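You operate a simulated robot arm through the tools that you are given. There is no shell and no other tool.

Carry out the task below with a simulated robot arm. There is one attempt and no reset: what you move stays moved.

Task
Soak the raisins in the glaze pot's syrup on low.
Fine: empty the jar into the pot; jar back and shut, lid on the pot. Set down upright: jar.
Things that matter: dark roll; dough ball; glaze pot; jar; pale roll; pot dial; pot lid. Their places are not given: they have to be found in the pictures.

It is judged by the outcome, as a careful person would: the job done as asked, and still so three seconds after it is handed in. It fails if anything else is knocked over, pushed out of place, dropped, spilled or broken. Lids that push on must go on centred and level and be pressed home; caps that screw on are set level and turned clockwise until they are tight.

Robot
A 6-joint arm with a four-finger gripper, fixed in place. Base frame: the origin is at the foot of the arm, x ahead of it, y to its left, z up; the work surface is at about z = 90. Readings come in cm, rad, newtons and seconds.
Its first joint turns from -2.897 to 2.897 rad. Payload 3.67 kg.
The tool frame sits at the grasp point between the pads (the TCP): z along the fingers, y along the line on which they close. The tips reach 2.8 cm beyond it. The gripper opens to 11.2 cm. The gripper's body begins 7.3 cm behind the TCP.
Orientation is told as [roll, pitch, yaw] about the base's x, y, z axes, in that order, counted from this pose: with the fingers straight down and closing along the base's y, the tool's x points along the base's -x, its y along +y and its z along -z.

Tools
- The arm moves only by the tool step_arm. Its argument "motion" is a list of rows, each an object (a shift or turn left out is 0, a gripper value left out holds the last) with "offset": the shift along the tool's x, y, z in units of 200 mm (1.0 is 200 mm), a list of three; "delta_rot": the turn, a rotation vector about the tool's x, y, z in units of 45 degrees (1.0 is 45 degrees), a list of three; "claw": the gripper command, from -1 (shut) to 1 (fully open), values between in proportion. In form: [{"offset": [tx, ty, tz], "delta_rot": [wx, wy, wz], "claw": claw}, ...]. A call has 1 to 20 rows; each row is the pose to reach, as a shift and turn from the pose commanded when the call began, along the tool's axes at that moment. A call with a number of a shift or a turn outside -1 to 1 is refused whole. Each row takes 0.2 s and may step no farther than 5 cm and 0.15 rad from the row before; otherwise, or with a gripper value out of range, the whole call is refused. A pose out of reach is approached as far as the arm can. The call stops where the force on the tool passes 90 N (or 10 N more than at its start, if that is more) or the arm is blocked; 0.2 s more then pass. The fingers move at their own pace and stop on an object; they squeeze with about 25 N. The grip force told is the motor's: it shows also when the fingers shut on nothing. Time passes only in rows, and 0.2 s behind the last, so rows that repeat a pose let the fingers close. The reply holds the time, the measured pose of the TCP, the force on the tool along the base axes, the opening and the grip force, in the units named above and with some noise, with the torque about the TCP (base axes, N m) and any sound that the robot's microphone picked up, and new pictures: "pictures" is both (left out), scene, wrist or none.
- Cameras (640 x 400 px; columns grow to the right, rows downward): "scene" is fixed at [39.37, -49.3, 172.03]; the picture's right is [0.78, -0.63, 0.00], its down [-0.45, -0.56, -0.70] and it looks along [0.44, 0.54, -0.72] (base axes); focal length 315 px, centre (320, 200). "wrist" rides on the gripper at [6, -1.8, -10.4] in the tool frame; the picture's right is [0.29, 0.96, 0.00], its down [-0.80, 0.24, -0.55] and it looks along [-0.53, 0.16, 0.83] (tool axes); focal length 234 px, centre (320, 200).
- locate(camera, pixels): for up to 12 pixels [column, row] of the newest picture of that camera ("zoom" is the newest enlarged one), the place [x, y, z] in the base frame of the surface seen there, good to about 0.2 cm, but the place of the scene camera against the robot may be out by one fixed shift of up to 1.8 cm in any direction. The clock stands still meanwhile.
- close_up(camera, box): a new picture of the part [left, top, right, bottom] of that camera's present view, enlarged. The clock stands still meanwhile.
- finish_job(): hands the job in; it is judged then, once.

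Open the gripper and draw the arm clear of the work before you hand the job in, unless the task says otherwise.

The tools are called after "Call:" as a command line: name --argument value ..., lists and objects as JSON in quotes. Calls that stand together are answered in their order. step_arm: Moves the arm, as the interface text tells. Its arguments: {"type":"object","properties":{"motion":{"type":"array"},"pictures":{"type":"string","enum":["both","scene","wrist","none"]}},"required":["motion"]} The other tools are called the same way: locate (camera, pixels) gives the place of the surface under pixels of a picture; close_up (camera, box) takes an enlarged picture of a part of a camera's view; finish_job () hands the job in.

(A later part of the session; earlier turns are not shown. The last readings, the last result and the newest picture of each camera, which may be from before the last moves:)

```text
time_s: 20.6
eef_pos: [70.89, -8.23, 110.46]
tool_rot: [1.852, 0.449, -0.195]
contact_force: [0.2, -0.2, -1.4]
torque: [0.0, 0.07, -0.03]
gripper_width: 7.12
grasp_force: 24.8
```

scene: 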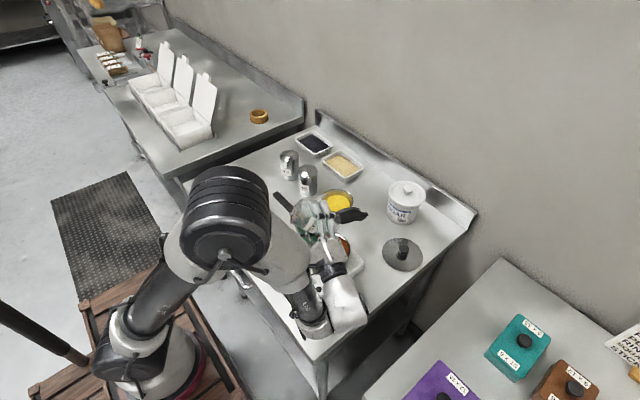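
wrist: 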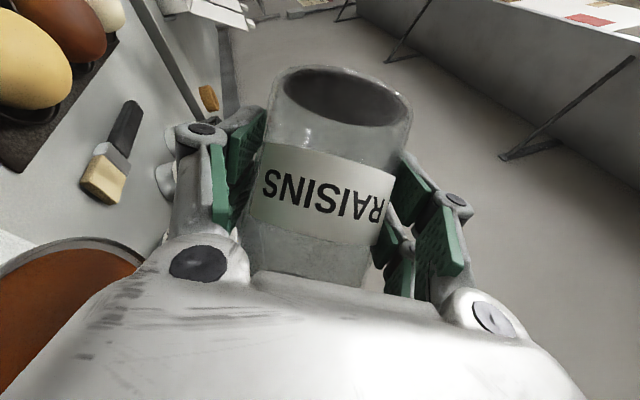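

The stream has stopped and the force is −1.4 N. I zoom in on the jar to see whether it is empty, and on the pot.

Call:
close_up --camera "wrist" --box '[230, 50, 430, 300]'

Call:
close_up --camera "wrist" --box '[0, 220, 200, 400]'

Call:
close_up --camera "scene" --box '[270, 170, 390, 290]'

```text
1.60 times, centred on (330, 175) of wrist
```

zoom: 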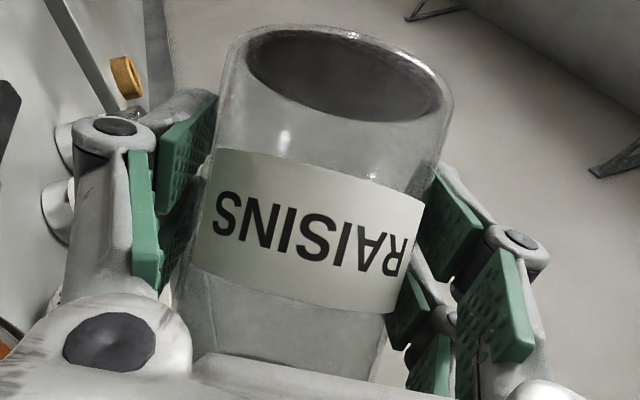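

```text
2.22 times, centred on (100, 310) of wrist
```

zoom: 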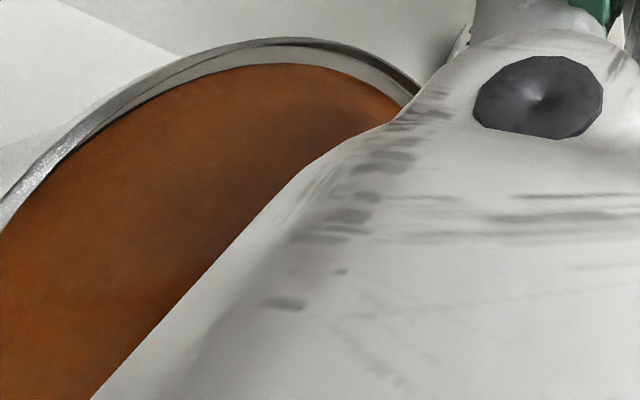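

```text
3.33 times, centred on (330, 230) of scene
```

zoom: 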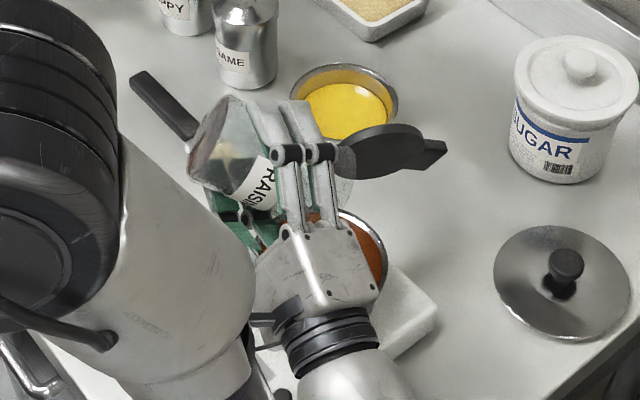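

The jar looks nearly empty, with a dark tint at its base. To be sure, I tilt on to 135° over the pot and hold there.

Call:
step_arm --motion '[{"offset": [-0.01, 0.036, -0.006], "delta_rot": [-0.0555, 0, 0.096]}, {"offset": [-0.02, 0.072, -0.012], "delta_rot": [-0.111, 0, 0.192]}, {"offset": [-0.031, 0.1075, -0.018], "delta_rot": [-0.167, 0, 0.289]}, {"offset": [-0.031, 0.1075, -0.018], "delta_rot": [-0.167, 0, 0.289]}, {"offset": [-0.031, 0.1075, -0.018], "delta_rot": [-0.167, 0, 0.289]}, {"offset": [-0.031, 0.1075, -0.018], "delta_rot": [-0.167, 0, 0.289]}]'

Call:
close_up --camera "wrist" --box '[230, 50, 430, 300]'

Call:
close_up --camera "scene" --box '[270, 170, 390, 290]'

```text
time_s: 22.0
eef_pos: [72.16, -9.52, 112.04]
tool_rot: [2.035, 0.662, -0.098]
contact_force: [0.5, -0.2, -1.2]
torque: [0.03, 0.04, 0.01]
gripper_width: 7.11
grasp_force: 25.0
```

scene: 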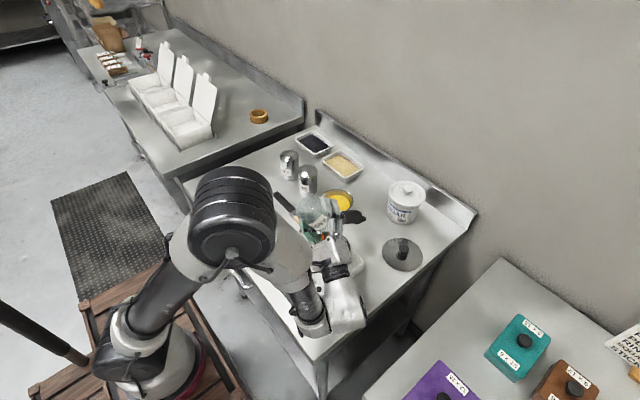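
wrist: 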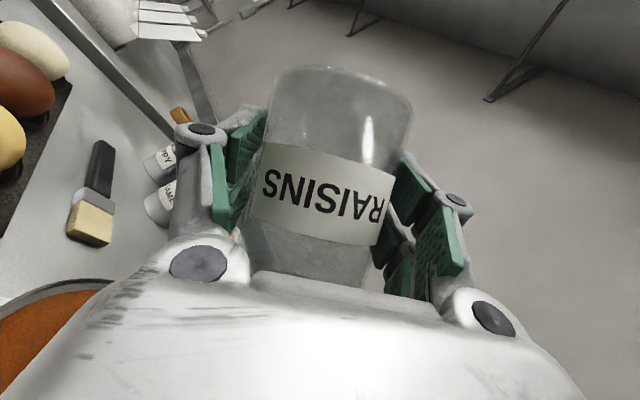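

```text
1.60 times, centred on (330, 175) of wrist
```

zoom: 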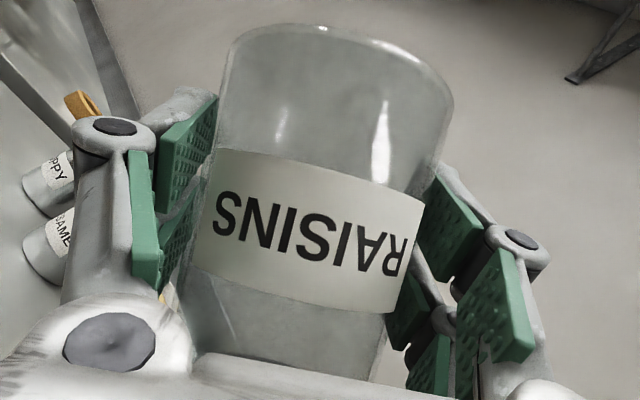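

```text
3.33 times, centred on (330, 230) of scene
```

zoom: 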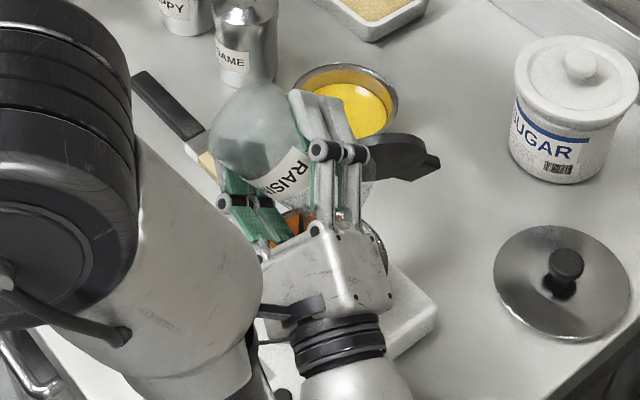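

The jar is completely clear now. I tilt it back from 135° to 90° along the same path.

Call:
step_arm --motion '[{"offset": [0.019, -0.022, 0.011], "delta_rot": [0.071, 0, -0.124]}, {"offset": [0.038, -0.044, 0.022], "delta_rot": [0.143, 0, -0.247]}, {"offset": [0.057, -0.066, 0.033], "delta_rot": [0.214, 0, -0.371]}, {"offset": [0.077, -0.089, 0.044], "delta_rot": [0.286, 0, -0.495]}, {"offset": [0.096, -0.111, 0.055], "delta_rot": [0.357, 0, -0.619]}, {"offset": [0.115, -0.133, 0.066], "delta_rot": [0.429, 0, -0.742]}, {"offset": [0.134, -0.155, 0.0775], "delta_rot": [0.5, 0, -0.866]}]' --pictures "scene"

```text
time_s: 23.6
eef_pos: [69.21, -6.29, 112.07]
tool_rot: [1.57, -0.001, -0.259]
contact_force: [0.1, -0.4, -2.2]
torque: [0.03, 0.04, 0.02]
gripper_width: 7.13
grasp_force: 24.9
```

scene: 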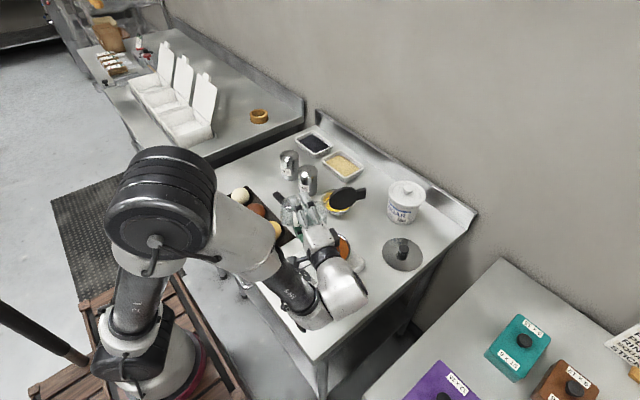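

Going on with un-tilting, 90° → 45°.

Call:
step_arm --motion '[{"offset": [-0.003, 0.007, 0.01], "delta_rot": [0.071, 0, -0.124]}, {"offset": [-0.006, 0.014, 0.021], "delta_rot": [0.143, 0, -0.247]}, {"offset": [-0.009, 0.021, 0.031], "delta_rot": [0.214, 0, -0.371]}, {"offset": [-0.012, 0.029, 0.042], "delta_rot": [0.286, 0, -0.495]}, {"offset": [-0.016, 0.036, 0.052], "delta_rot": [0.357, 0, -0.619]}, {"offset": [-0.019, 0.043, 0.063], "delta_rot": [0.429, 0, -0.742]}, {"offset": [-0.022, 0.05, 0.073], "delta_rot": [0.5, 0, -0.866]}]' --pictures "scene"

```text
time_s: 25.2
eef_pos: [70.09, -5.08, 113.02]
tool_rot: [1.107, -0.661, -0.1]
contact_force: [-0.1, -0.2, -1.8]
torque: [0.0, 0.02, 0.03]
gripper_width: 7.12
grasp_force: 25.3
```

scene: 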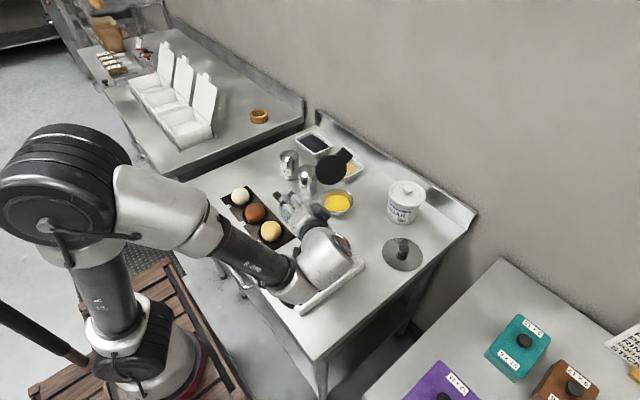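

Un-tilting the last 45° to upright, drifting toward (71, 0, 114).

Call:
step_arm --motion '[{"offset": [-0.007, 0.019, 0.031], "delta_rot": [0.071, 0, -0.124]}, {"offset": [-0.014, 0.039, 0.062], "delta_rot": [0.143, 0, -0.247]}, {"offset": [-0.021, 0.058, 0.093], "delta_rot": [0.214, 0, -0.371]}, {"offset": [-0.029, 0.077, 0.123], "delta_rot": [0.286, 0, -0.495]}, {"offset": [-0.036, 0.096, 0.154], "delta_rot": [0.357, 0, -0.619]}, {"offset": [-0.043, 0.116, 0.185], "delta_rot": [0.429, 0, -0.742]}, {"offset": [-0.05, 0.135, 0.216], "delta_rot": [0.5, 0, -0.866]}]'

Call:
close_up --camera "scene" --box '[270, 220, 390, 300]'

```text
time_s: 26.8
eef_pos: [71.09, -0.15, 114.12]
tool_rot: [-0.002, -1.046, 0.789]
contact_force: [-0.7, -0.1, -0.5]
torque: [-0.03, 0.02, 0.0]
gripper_width: 7.11
grasp_force: 24.3
```

scene: 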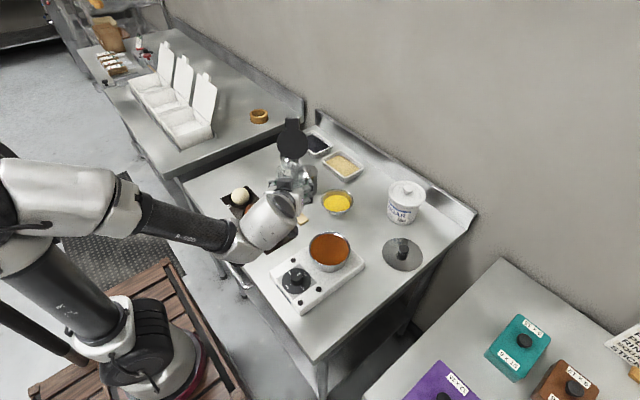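
wrist: 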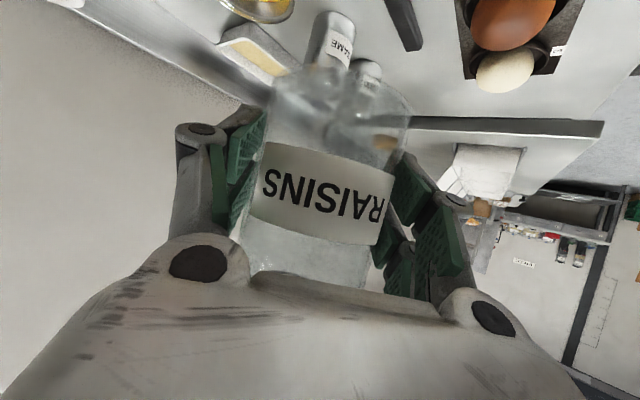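

```text
5.00 times, centred on (330, 260) of scene
```

zoom: 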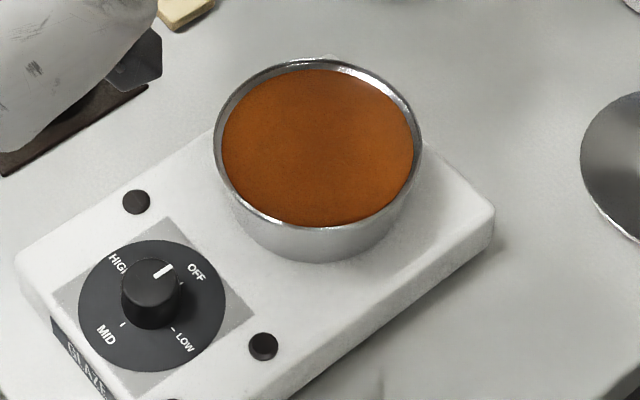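

The pot got the raisins without any spill around it, and the jar is upright again. I carry it back toward +y at height, keeping the present yaw.

Call:
step_arm --motion '[{"offset": [-0.04, 0.07, 0.054]}, {"offset": [-0.11, 0.196, 0.151]}, {"offset": [-0.185, 0.33, 0.254]}, {"offset": [-0.26, 0.463, 0.357]}, {"offset": [-0.335, 0.597, 0.46]}, {"offset": [-0.41, 0.73, 0.563]}, {"offset": [-0.48, 0.855, 0.659]}, {"offset": [-0.53, 0.944, 0.728]}, {"offset": [-0.55, 0.98, 0.755]}]' --pictures "scene"

```text
time_s: 28.8
eef_pos: [70.18, 27.01, 116.07]
tool_rot: [0.0, -1.046, 0.791]
contact_force: [0.8, 0.5, -1.7]
torque: [-0.02, 0.0, -0.01]
gripper_width: 7.09
grasp_force: 25.2
out of reach, approached as far as the arm can: row 1, 2
```

scene: 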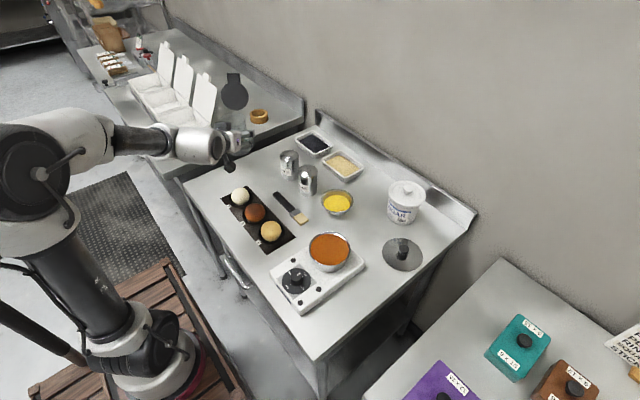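

Now I yaw back −45° in small steps (crossing the wrist singularity slowly) while going to y≈38, still high.

Call:
step_arm --motion '[{"offset": [-0.013, 0.025, 0.023], "delta_rot": [0.058, 0, 0.033]}, {"offset": [-0.026, 0.051, 0.046], "delta_rot": [0.115, 0, 0.067]}, {"offset": [-0.04, 0.076, 0.069], "delta_rot": [0.173, 0, 0.1]}, {"offset": [-0.053, 0.102, 0.091], "delta_rot": [0.231, 0, 0.133]}, {"offset": [-0.066, 0.127, 0.114], "delta_rot": [0.289, 0, 0.167]}, {"offset": [-0.079, 0.153, 0.137], "delta_rot": [0.346, 0, 0.2]}, {"offset": [-0.092, 0.178, 0.16], "delta_rot": [0.404, 0, 0.233]}, {"offset": [-0.106, 0.204, 0.183], "delta_rot": [0.462, 0, 0.267]}, {"offset": [-0.119, 0.229, 0.206], "delta_rot": [0.52, 0, 0.3]}, {"offset": [-0.132, 0.255, 0.229], "delta_rot": [0.577, 0, 0.333]}, {"offset": [-0.145, 0.28, 0.252], "delta_rot": [0.635, 0, 0.367]}, {"offset": [-0.158, 0.306, 0.274], "delta_rot": [0.693, 0, 0.4]}, {"offset": [-0.172, 0.331, 0.297], "delta_rot": [0.751, 0, 0.433]}, {"offset": [-0.185, 0.357, 0.32], "delta_rot": [0.808, 0, 0.467]}, {"offset": [-0.198, 0.382, 0.343], "delta_rot": [0.866, 0, 0.5]}]'

```text
time_s: 32.0
eef_pos: [70.28, 37.96, 116.06]
tool_rot: [0.002, -1.046, -0.002]
contact_force: [0.5, 0.0, -2.0]
torque: [0.0, -0.01, 0.02]
gripper_width: 7.09
grasp_force: 25.2
out of reach, approached as far as the arm can: row 1, 2, 3, 4
```

scene: 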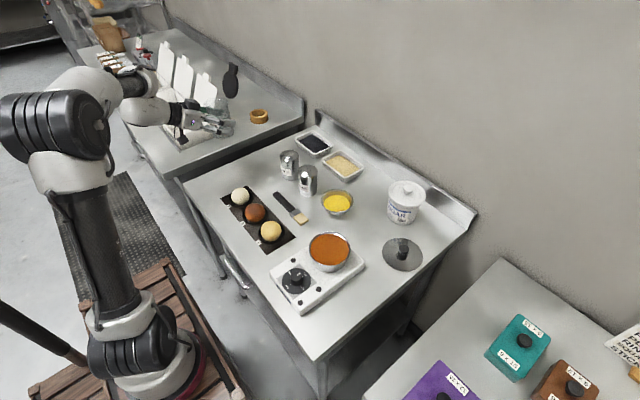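
wrist: 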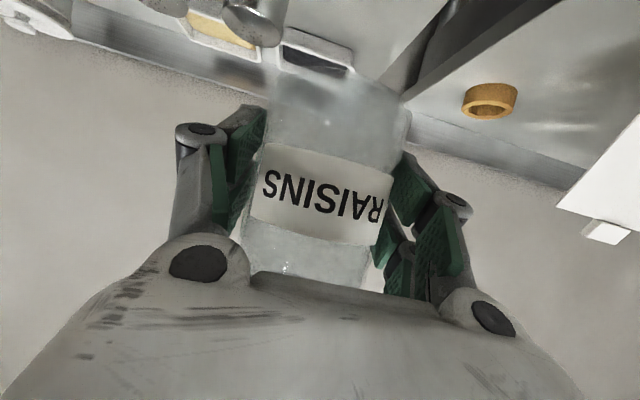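

The jar is back near its place, upright and empty, at z≈116 with the lid still open. Before setting it down I lean it back toward me (40°), to see whether the hinged lid swings shut under its own weight.

Call:
step_arm --motion '[{"offset": [-0.0125, 0.03, 0.022], "delta_rot": [0, -0.13, 0]}, {"offset": [-0.025, 0.06, 0.043], "delta_rot": [0, -0.26, 0]}, {"offset": [-0.0375, 0.09, 0.065], "delta_rot": [0, -0.39, 0]}, {"offset": [-0.05, 0.12, 0.087], "delta_rot": [0, -0.52, 0]}, {"offset": [-0.0625, 0.15, 0.108], "delta_rot": [0, -0.65, 0]}, {"offset": [-0.075, 0.18, 0.13], "delta_rot": [0, -0.78, 0]}, {"offset": [-0.075, 0.18, 0.13], "delta_rot": [0, -0.889, 0]}, {"offset": [-0.075, 0.18, 0.13], "delta_rot": [0, -0.889, 0]}]'

Call:
close_up --camera "scene" --box '[170, 50, 290, 140]'

```text
time_s: 33.8
eef_pos: [73.35, 41.62, 115.96]
tool_rot: [3.139, -1.395, -3.139]
contact_force: [0.3, -0.4, -1.7]
torque: [0.04, -0.03, -0.04]
gripper_width: 7.13
grasp_force: 25.3
```

scene: 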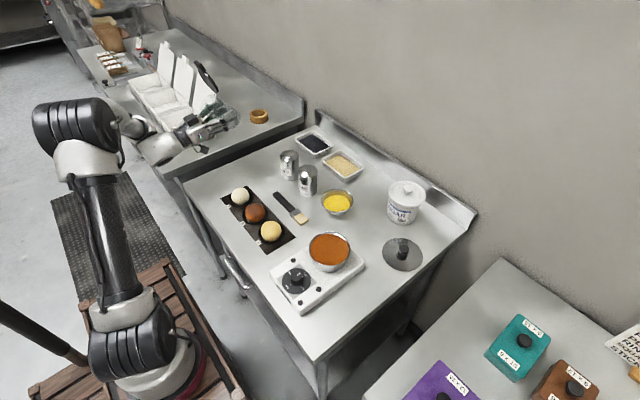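
wrist: 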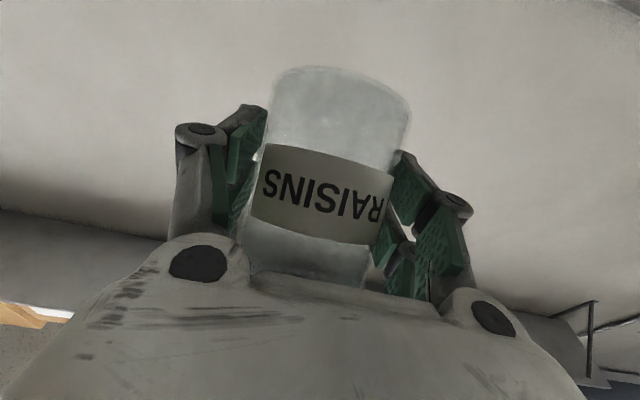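

```text
4.44 times, centred on (230, 95) of scene
```

zoom: 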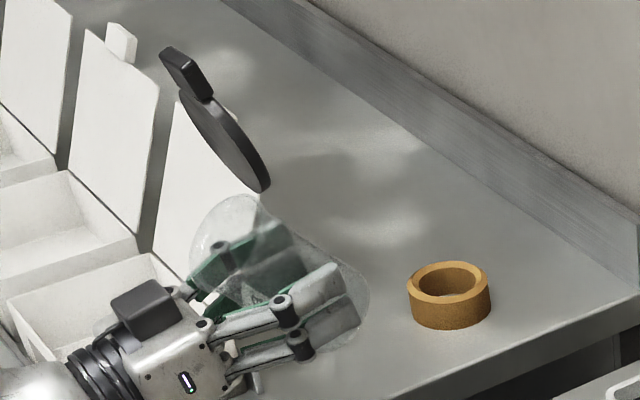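

The lid keeps its angle at 40° tilt, so the hinge has some friction. I lean the jar further back (to about 75°) and higher up, where gravity on the lid is much stronger.

Call:
step_arm --motion '[{"offset": [-0.095, 0, 0.039], "delta_rot": [0, -0.13, 0]}, {"offset": [-0.19, 0, 0.078], "delta_rot": [0, -0.26, 0]}, {"offset": [-0.285, 0, 0.118], "delta_rot": [0, -0.39, 0]}, {"offset": [-0.38, 0, 0.157], "delta_rot": [0, -0.52, 0]}, {"offset": [-0.475, 0, 0.196], "delta_rot": [0, -0.65, 0]}, {"offset": [-0.568, 0, 0.235], "delta_rot": [0, -0.778, 0]}, {"offset": [-0.568, 0, 0.235], "delta_rot": [0, -0.778, 0]}, {"offset": [-0.568, 0, 0.235], "delta_rot": [0, -0.778, 0]}]'

Call:
close_up --camera "scene" --box '[150, 10, 290, 110]'

```text
time_s: 35.6
eef_pos: [75.85, 41.61, 128.0]
tool_rot: [-3.142, -0.784, -3.141]
contact_force: [-0.6, 0.7, -1.7]
torque: [0.01, -0.03, -0.01]
gripper_width: 7.1
grasp_force: 25.0
```

scene: 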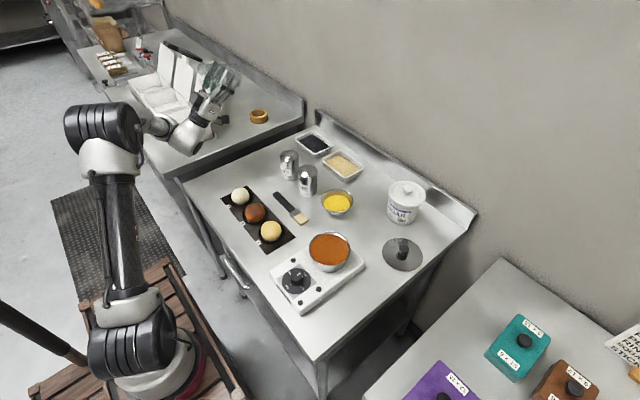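
wrist: 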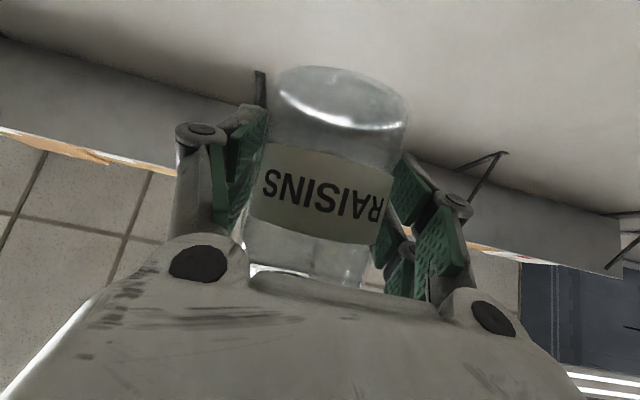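

```text
4.00 times, centred on (220, 60) of scene
```

zoom: 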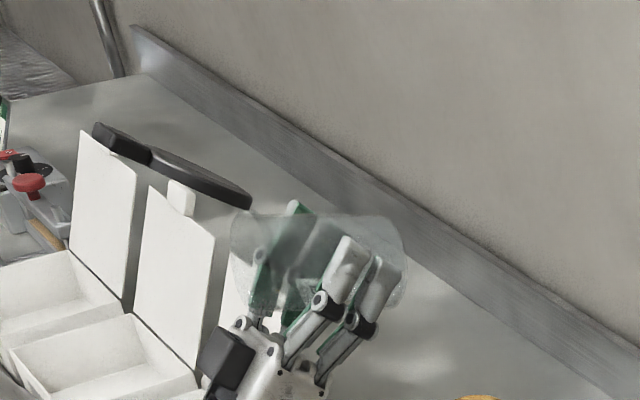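

The lid doesn't move even at 75°, so the hinge is stiff enough to need a deliberate push. I'll set the jar back upright first; reversing the tilt now.

Call:
step_arm --motion '[{"offset": [0.056, 0, -0.086], "delta_rot": [0, 0.13, 0]}, {"offset": [0.111, 0, -0.171], "delta_rot": [0, 0.26, 0]}, {"offset": [0.167, 0, -0.257], "delta_rot": [0, 0.39, 0]}, {"offset": [0.223, 0, -0.343], "delta_rot": [0, 0.52, 0]}, {"offset": [0.278, 0, -0.429], "delta_rot": [0, 0.65, 0]}, {"offset": [0.334, 0, -0.5145], "delta_rot": [0, 0.778, 0]}, {"offset": [0.334, 0, -0.5145], "delta_rot": [0, 0.889, 0]}, {"offset": [0.334, 0, -0.5145], "delta_rot": [0, 1.0, 0]}]' --pictures "scene"

Call:
locate --camera "scene" --pixels '[[340, 100], [400, 130], [330, 120], [380, 150], [420, 178], [345, 138], [300, 90]]'

```text
time_s: 37.4
eef_pos: [73.41, 41.65, 116.04]
tool_rot: [-0.295, -1.57, 0.296]
contact_force: [0.0, 0.3, -1.4]
torque: [0.02, -0.04, 0.01]
gripper_width: 7.1
grasp_force: 24.6
```

scene: 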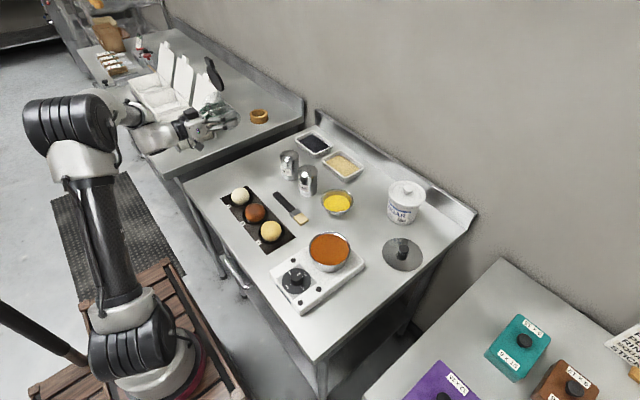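

```text
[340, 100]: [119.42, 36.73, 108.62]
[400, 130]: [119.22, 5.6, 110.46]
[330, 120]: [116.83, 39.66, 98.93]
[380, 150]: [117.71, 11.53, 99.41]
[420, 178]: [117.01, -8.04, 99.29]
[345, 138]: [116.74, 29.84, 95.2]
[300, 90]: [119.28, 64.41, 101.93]
```

Back at 90° tool pitch. I return to the grasp pitch (60°) and bring the jar down to about 3.5 cm above its place.

Call:
step_arm --motion '[{"offset": [0.15, 0, -0.025], "delta_rot": [0, 0.111, 0]}, {"offset": [0.3, 0, -0.05], "delta_rot": [0, 0.222, 0]}, {"offset": [0.45, 0, -0.075], "delta_rot": [0, 0.333, 0]}, {"offset": [0.6, 0, -0.1], "delta_rot": [0, 0.444, 0]}, {"offset": [0.75, 0, -0.125], "delta_rot": [0, 0.555, 0]}, {"offset": [0.85, 0, -0.15], "delta_rot": [0, 0.667, 0]}, {"offset": [0.9, 0, -0.15], "delta_rot": [0, 0.667, 0]}]'

Call:
close_up --camera "scene" --box '[170, 100, 290, 190]'

```text
time_s: 39.0
eef_pos: [70.28, 41.5, 98.07]
tool_rot: [0.003, -1.048, -0.001]
contact_force: [1.0, -0.3, -1.3]
torque: [0.02, 0.04, -0.01]
gripper_width: 7.12
grasp_force: 25.1
```

scene: 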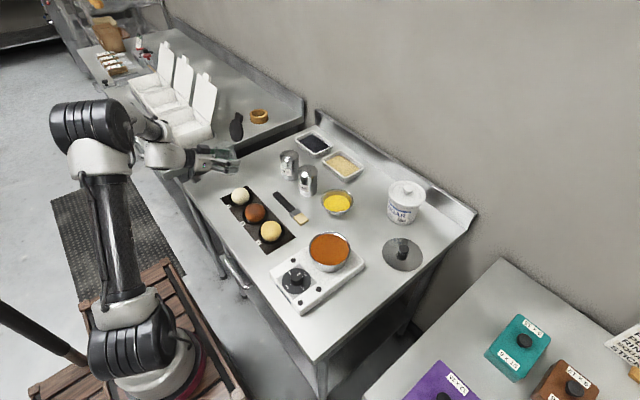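
wrist: 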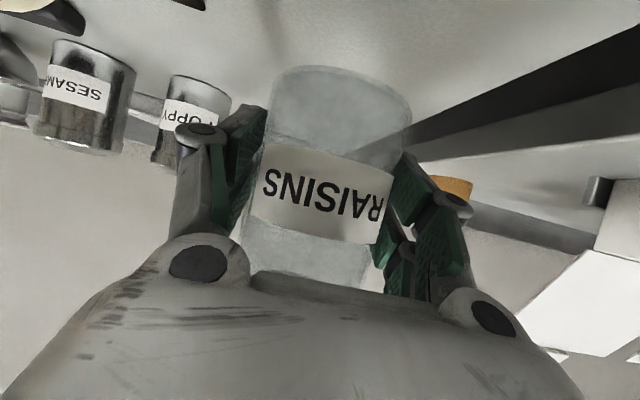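

```text
4.44 times, centred on (230, 145) of scene
```

zoom: 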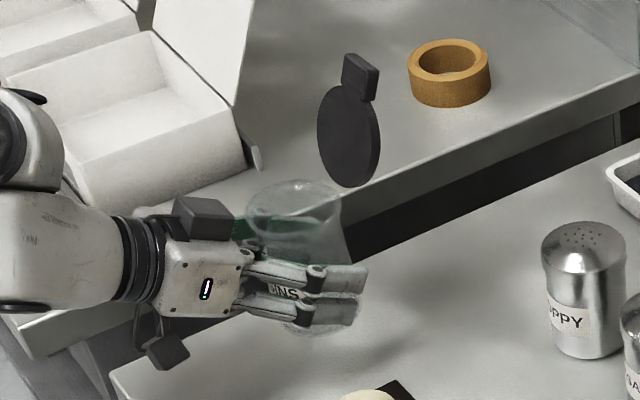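

The jar hangs level over its spot. I lower it gently by 3.5 cm onto the table.

Call:
step_arm --motion '[{"offset": [0.05, 0.005, 0.031]}, {"offset": [0.095, 0.005, 0.057]}, {"offset": [0.125, 0.005, 0.075]}, {"offset": [0.14, 0.005, 0.084]}, {"offset": [0.149, 0.005, 0.0895]}]' --pictures "wrist"

```text
time_s: 40.2
eef_pos: [70.5, 41.63, 94.59]
tool_rot: [0.003, -1.049, 0.001]
contact_force: [0.4, -2.9, 5.8]
torque: [0.01, -0.14, -0.02]
gripper_width: 7.12
grasp_force: 24.6
```

wrist: 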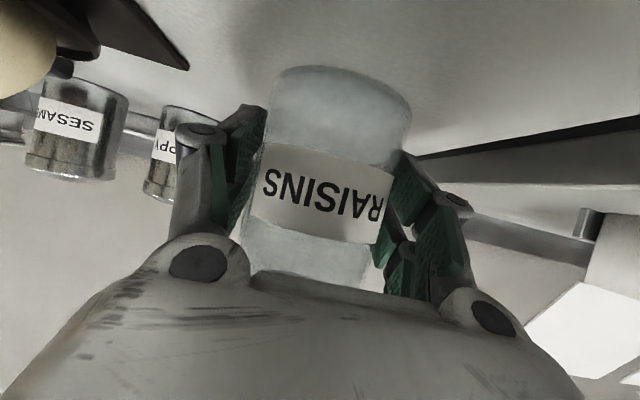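

Touchdown felt (+5.8 N). I open the fingers gradually.

Call:
step_arm --motion '[{"offset": [0, 0, 0], "claw": 0.35}, {"offset": [0, 0, 0], "claw": 0.5}, {"offset": [0, 0, 0], "claw": 0.75}, {"offset": [0, 0, 0], "claw": 1}, {"offset": [0, 0, 0], "claw": 1}]'

```text
time_s: 41.4
eef_pos: [70.46, 41.6, 94.5]
tool_rot: [0.0, -1.047, 0.001]
contact_force: [-0.3, -0.3, -0.1]
torque: [-0.03, 0.02, 0.04]
gripper_width: 11.19
grasp_force: 0.1
```

scene: 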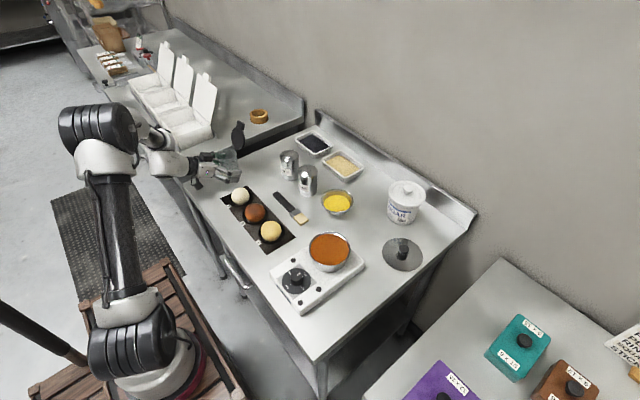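
wrist: 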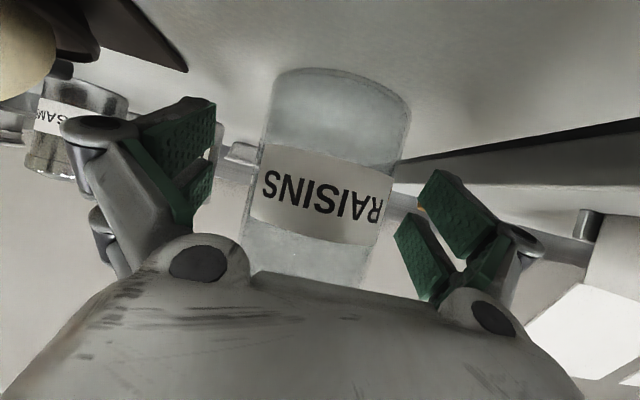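

The jar stands free. I back out along the tool axis by about 14 cm.

Call:
step_arm --motion '[{"offset": [0, 0, -0.1], "claw": 1}, {"offset": [0, 0, -0.25]}, {"offset": [0, 0, -0.45]}, {"offset": [0, 0, -0.65]}, {"offset": [0, 0, -0.8]}]'

Call:
close_up --camera "scene" --box '[170, 100, 290, 190]'

Call:
close_up --camera "wrist" --box '[230, 30, 410, 270]'

```text
time_s: 42.6
eef_pos: [56.54, 41.74, 102.72]
tool_rot: [-0.002, -1.047, 0.004]
contact_force: [0.0, -0.1, -0.1]
torque: [-0.01, -0.05, -0.02]
gripper_width: 11.21
grasp_force: 0.0
```

scene: 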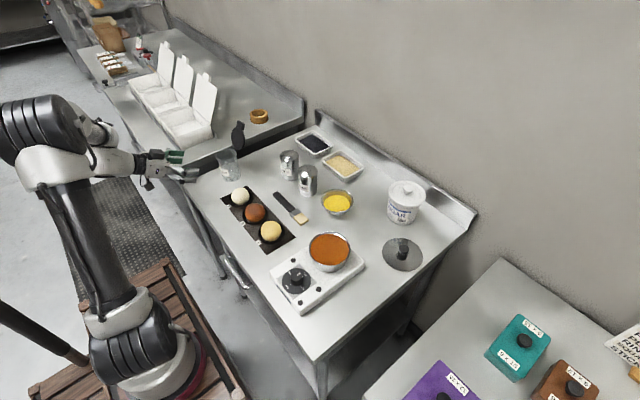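
wrist: 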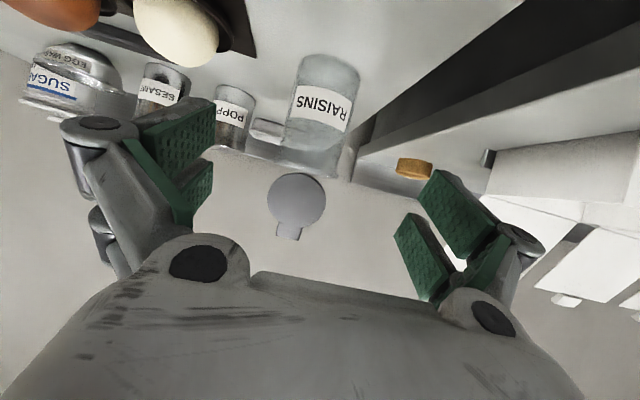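

```text
4.44 times, centred on (230, 145) of scene
```

zoom: 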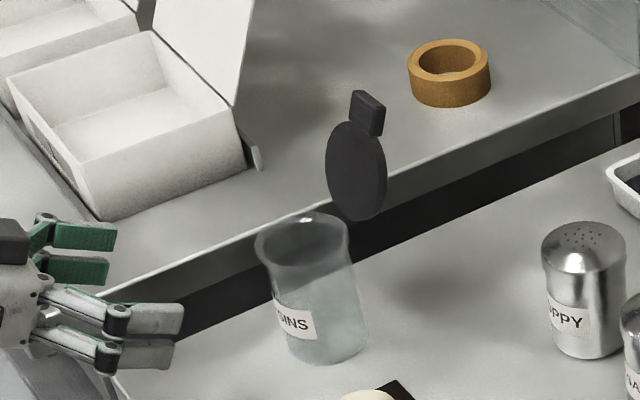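

```text
1.67 times, centred on (320, 150) of wrist
```

zoom: 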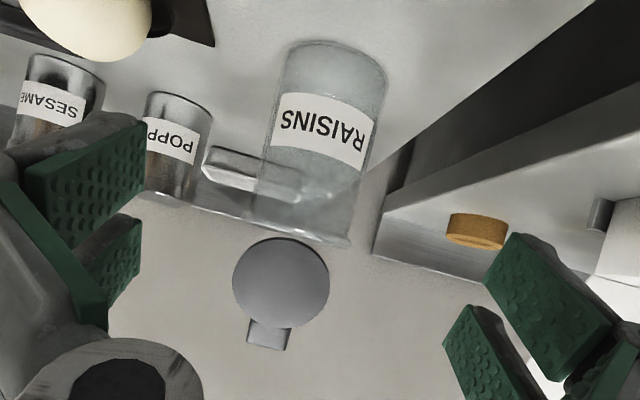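

The jar is standing at its place, lid open. I measure the lid disc and tab now so I can pinch it and swing it over the hinge without tipping the jar.

Call:
locate --camera "wrist" --pixels '[[296, 199], [270, 200], [323, 200], [300, 177], [292, 221], [289, 231], [288, 237], [281, 230], [297, 233], [318, 103], [300, 100], [340, 107]]'

Call:
close_up --camera "wrist" --box '[260, 160, 340, 250]'

Call:
close_up --camera "scene" --box '[205, 115, 265, 185]'

```text
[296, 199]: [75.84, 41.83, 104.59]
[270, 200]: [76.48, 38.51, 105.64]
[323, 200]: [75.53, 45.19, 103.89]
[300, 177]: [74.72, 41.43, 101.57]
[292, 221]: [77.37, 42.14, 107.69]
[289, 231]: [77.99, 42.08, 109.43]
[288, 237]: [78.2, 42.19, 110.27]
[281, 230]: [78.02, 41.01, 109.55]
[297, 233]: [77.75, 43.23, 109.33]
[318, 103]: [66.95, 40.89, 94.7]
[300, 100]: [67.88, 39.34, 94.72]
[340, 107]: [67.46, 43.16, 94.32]
```

```text
4.44 times, centred on (300, 205) of wrist
```

zoom: 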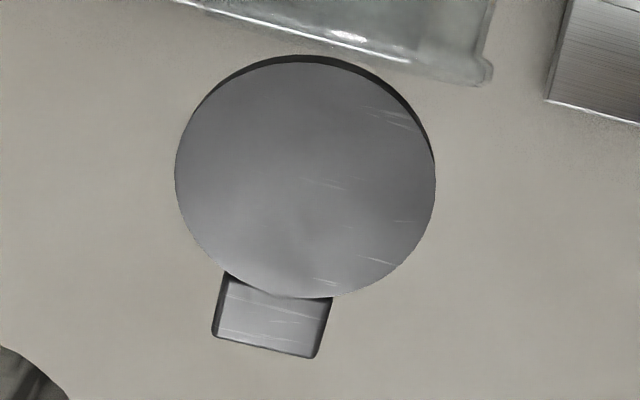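

```text
5.71 times, centred on (235, 150) of scene
```

zoom: 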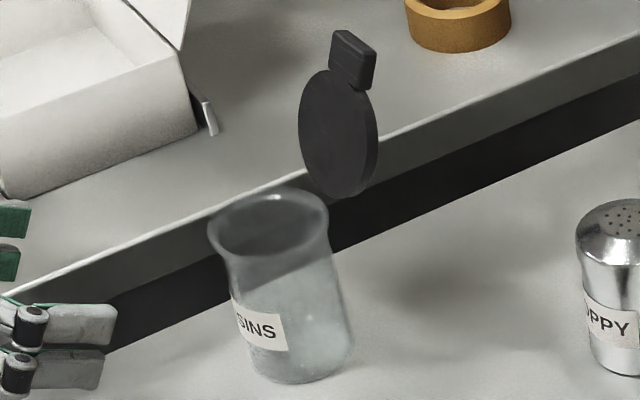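

The lid leans back 22.5° (hinge near x=74.5, z=100.7). I plan to pinch the disc from the −y side and rotate it about the hinge; first I check the shakers' heights along that approach.

Call:
close_up --camera "scene" --box '[265, 140, 335, 205]'

Call:
locate --camera "scene" --pixels '[[289, 153], [308, 169], [281, 155], [297, 154], [300, 171], [316, 170], [289, 178], [307, 194], [289, 150], [308, 166]]'

```text
6.15 times, centred on (300, 172) of scene
```

zoom: 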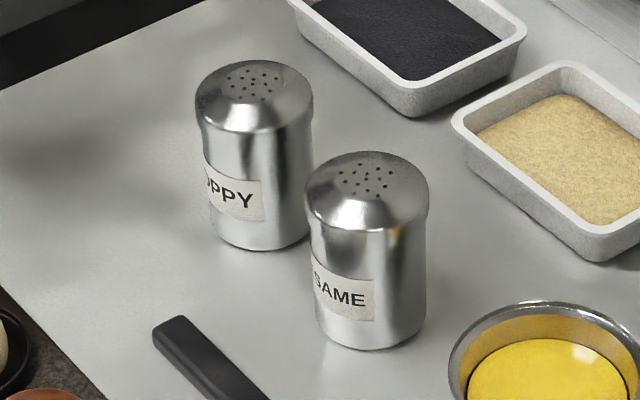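

```text
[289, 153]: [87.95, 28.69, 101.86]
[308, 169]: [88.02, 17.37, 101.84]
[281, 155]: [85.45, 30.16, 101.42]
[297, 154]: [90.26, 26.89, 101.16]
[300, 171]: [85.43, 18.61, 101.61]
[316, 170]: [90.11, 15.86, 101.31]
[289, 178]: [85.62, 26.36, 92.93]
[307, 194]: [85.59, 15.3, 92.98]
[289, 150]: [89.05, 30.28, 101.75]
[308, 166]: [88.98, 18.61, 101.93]
```

The tins' tops are at z≈100.5 and x≥85.5, leaving clearance. I rise to z≈120 first, moving forward a bit with the open gripper.

Call:
step_arm --motion '[{"offset": [-0.19, -0.017, -0.003], "claw": 1}, {"offset": [-0.39, -0.034, -0.005]}, {"offset": [-0.59, -0.051, -0.008]}, {"offset": [-0.79, -0.068, -0.011]}, {"offset": [-0.973, -0.085, -0.0135]}]' --pictures "none"

```text
time_s: 43.8
eef_pos: [66.15, 39.83, 119.4]
tool_rot: [0.0, -1.047, 0.005]
contact_force: [0.0, 0.4, -0.7]
torque: [0.02, 0.0, -0.02]
gripper_width: 11.22
grasp_force: 0.1
```

Now I rotate the tool 45° toward pointing +y while moving to about (72, 38, 124), in small steps.

Call:
step_arm --motion '[{"offset": [-0.06, -0.01, 0.025], "delta_rot": [-0.083, -0.005, -0.005]}, {"offset": [-0.12, -0.02, 0.05], "delta_rot": [-0.166, -0.011, -0.011]}, {"offset": [-0.18, -0.03, 0.075], "delta_rot": [-0.249, -0.016, -0.016]}, {"offset": [-0.23, -0.04, 0.095], "delta_rot": [-0.332, -0.022, -0.022]}, {"offset": [-0.28, -0.05, 0.115], "delta_rot": [-0.415, -0.027, -0.027]}, {"offset": [-0.31, -0.06, 0.125], "delta_rot": [-0.498, -0.033, -0.033]}, {"offset": [-0.345, -0.07, 0.138], "delta_rot": [-0.581, -0.038, -0.038]}, {"offset": [-0.345, -0.08, 0.138], "delta_rot": [-0.664, -0.043, -0.043]}, {"offset": [-0.345, -0.09, 0.138], "delta_rot": [-0.747, -0.049, -0.049]}, {"offset": [-0.345, -0.09, 0.138], "delta_rot": [-0.83, -0.054, -0.054]}, {"offset": [-0.345, -0.09, 0.138], "delta_rot": [-0.913, -0.06, -0.06]}, {"offset": [-0.345, -0.09, 0.138], "delta_rot": [-0.996, -0.065, -0.065]}]'

```text
time_s: 46.4
eef_pos: [71.94, 38.1, 124.08]
tool_rot: [0.73, -1.111, 0.062]
contact_force: [-0.1, -0.5, 0.4]
torque: [0.02, 0.01, 0.03]
gripper_width: 11.2
grasp_force: 0.0
out of reach, approached as far as the arm can: row 10, 11
```

scene: 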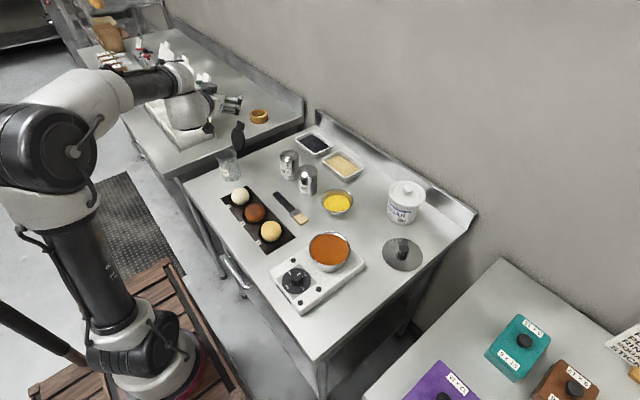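
wrist: 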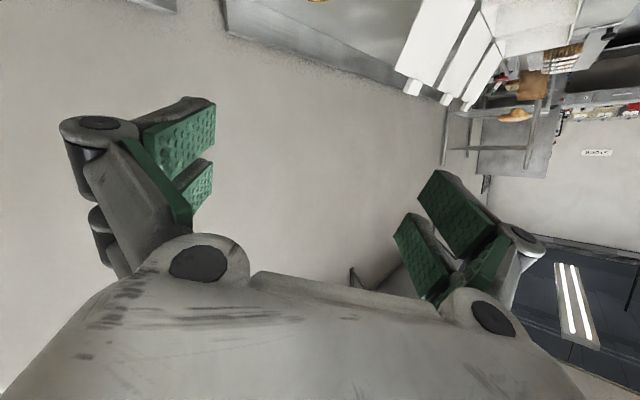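

Second half of the turn: rotate another 45° so the tool points +y with the fingers closing across the lid's thickness, going to (76.7, 34, 126).

Call:
step_arm --motion '[{"offset": [-0.016, -0.022, -0.002], "delta_rot": [-0.083, -0.005, -0.005]}, {"offset": [-0.032, -0.044, -0.004], "delta_rot": [-0.166, -0.011, -0.011]}, {"offset": [-0.048, -0.066, -0.006], "delta_rot": [-0.249, -0.016, -0.016]}, {"offset": [-0.063, -0.089, -0.008], "delta_rot": [-0.332, -0.022, -0.022]}, {"offset": [-0.079, -0.111, -0.01], "delta_rot": [-0.415, -0.027, -0.027]}, {"offset": [-0.095, -0.133, -0.012], "delta_rot": [-0.498, -0.033, -0.033]}, {"offset": [-0.111, -0.155, -0.014], "delta_rot": [-0.581, -0.038, -0.038]}, {"offset": [-0.127, -0.177, -0.016], "delta_rot": [-0.664, -0.043, -0.043]}, {"offset": [-0.143, -0.2, -0.018], "delta_rot": [-0.747, -0.049, -0.049]}, {"offset": [-0.158, -0.222, -0.02], "delta_rot": [-0.83, -0.054, -0.054]}, {"offset": [-0.174, -0.244, -0.022], "delta_rot": [-0.913, -0.06, -0.06]}, {"offset": [-0.19, -0.266, -0.0245], "delta_rot": [-0.996, -0.065, -0.065]}]'

```text
time_s: 49.0
eef_pos: [76.91, 34.26, 126.2]
tool_rot: [1.568, -1.177, 0.002]
contact_force: [-0.9, 1.1, 0.1]
torque: [0.0, 0.0, 0.0]
gripper_width: 11.2
grasp_force: 0.1
```

scene: 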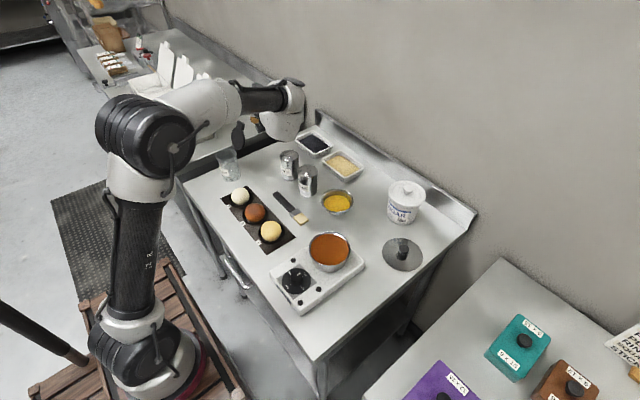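
wrist: 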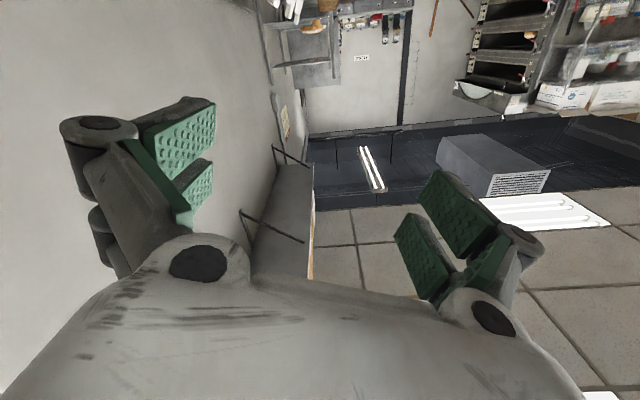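

Orientation is as wanted. I move to (80, 40.5, 114), just above the lid with the open fingers to either side of it.

Call:
step_arm --motion '[{"offset": [0.126, -0.094, 0.078], "claw": 1}, {"offset": [0.252, -0.188, 0.156]}, {"offset": [0.378, -0.283, 0.234]}, {"offset": [0.504, -0.377, 0.312]}]'

Call:
close_up --camera "scene" --box '[200, 70, 320, 190]'

```text
time_s: 50.0
eef_pos: [79.67, 40.33, 114.05]
tool_rot: [1.568, -1.18, -0.001]
contact_force: [-1.1, -0.4, 1.3]
torque: [-0.08, 0.02, -0.08]
gripper_width: 11.2
grasp_force: 0.0
```

scene: 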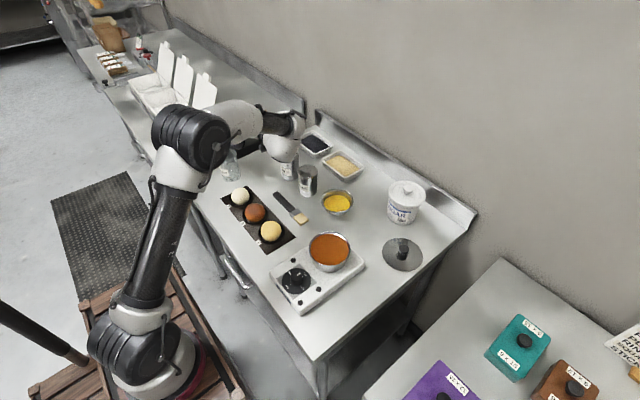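
wrist: 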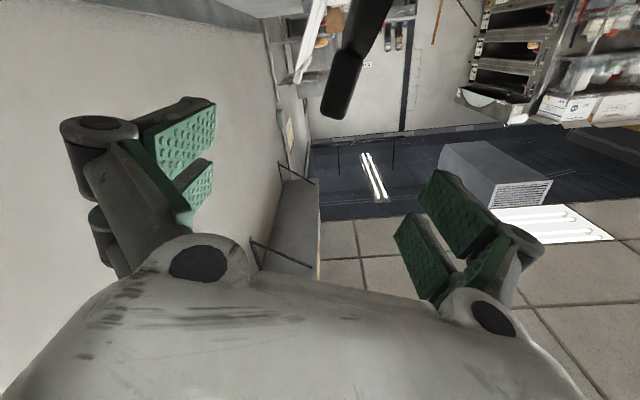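

```text
3.33 times, centred on (260, 130) of scene
```

zoom: 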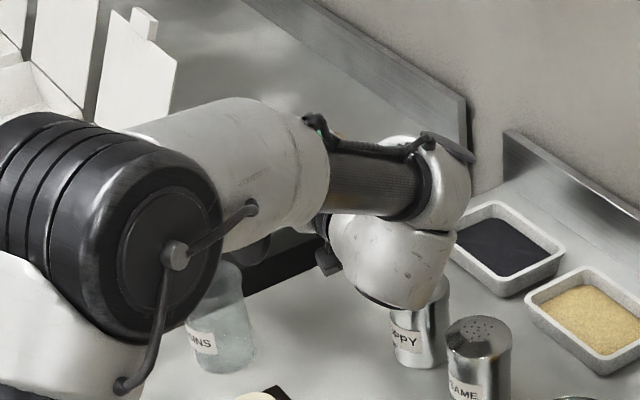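

The wrist's housing appears in front of the poppy tin, so before lowering I measure its position.

Call:
locate --camera "scene" --pixels '[[296, 127], [281, 160], [295, 155], [285, 145], [268, 150], [302, 122], [299, 135], [262, 148]]'

Call:
close_up --camera "wrist" --box '[200, 0, 440, 150]'

```text
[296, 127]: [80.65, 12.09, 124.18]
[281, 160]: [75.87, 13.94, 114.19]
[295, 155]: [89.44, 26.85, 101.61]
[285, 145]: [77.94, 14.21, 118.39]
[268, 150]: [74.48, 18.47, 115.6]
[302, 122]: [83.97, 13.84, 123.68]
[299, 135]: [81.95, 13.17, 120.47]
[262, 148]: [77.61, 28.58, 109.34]
```

```text
2.67 times, centred on (320, 75) of wrist
```

zoom: 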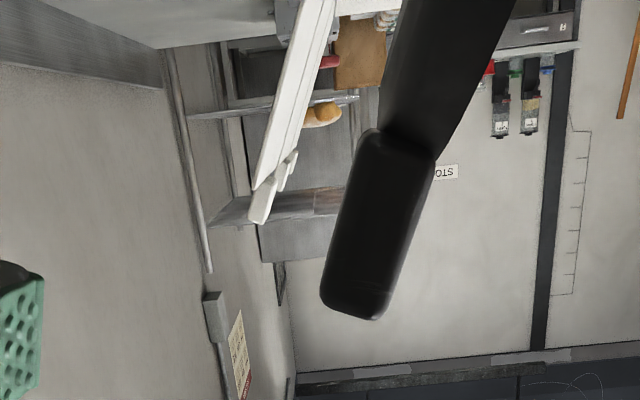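

The housing stays above z≈105 after lowering, clear of the tins, and the tab's pixel (340,115) matches my model. I slide down along the lid's plane so the fingers straddle the disc.

Call:
step_arm --motion '[{"offset": [0.11, -0.004, 0.002], "claw": 1}, {"offset": [0.22, -0.007, 0.004]}, {"offset": [0.33, -0.011, 0.006]}, {"offset": [0.438, -0.014, 0.0085]}]'

Call:
close_up --camera "wrist" --box '[180, 0, 480, 240]'

```text
time_s: 51.0
eef_pos: [76.72, 40.49, 105.78]
tool_rot: [1.568, -1.177, 0.002]
contact_force: [-0.7, 0.9, -0.5]
torque: [-0.02, 0.01, 0.03]
gripper_width: 11.21
grasp_force: 0.0
```

scene: 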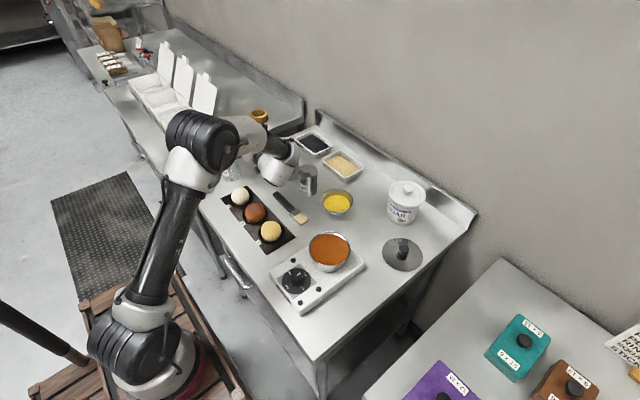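
wrist: 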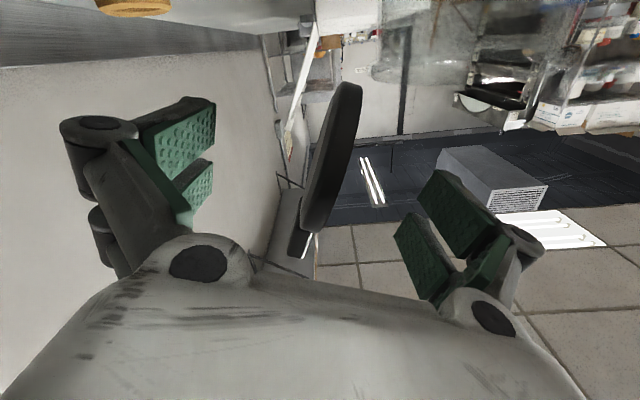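

```text
1.67 times, centred on (330, 120) of wrist
```

zoom: 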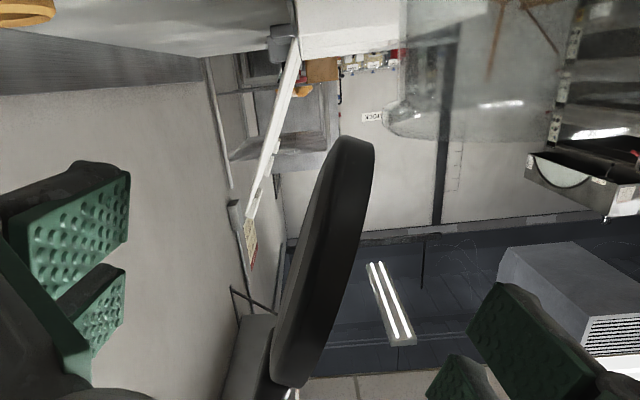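

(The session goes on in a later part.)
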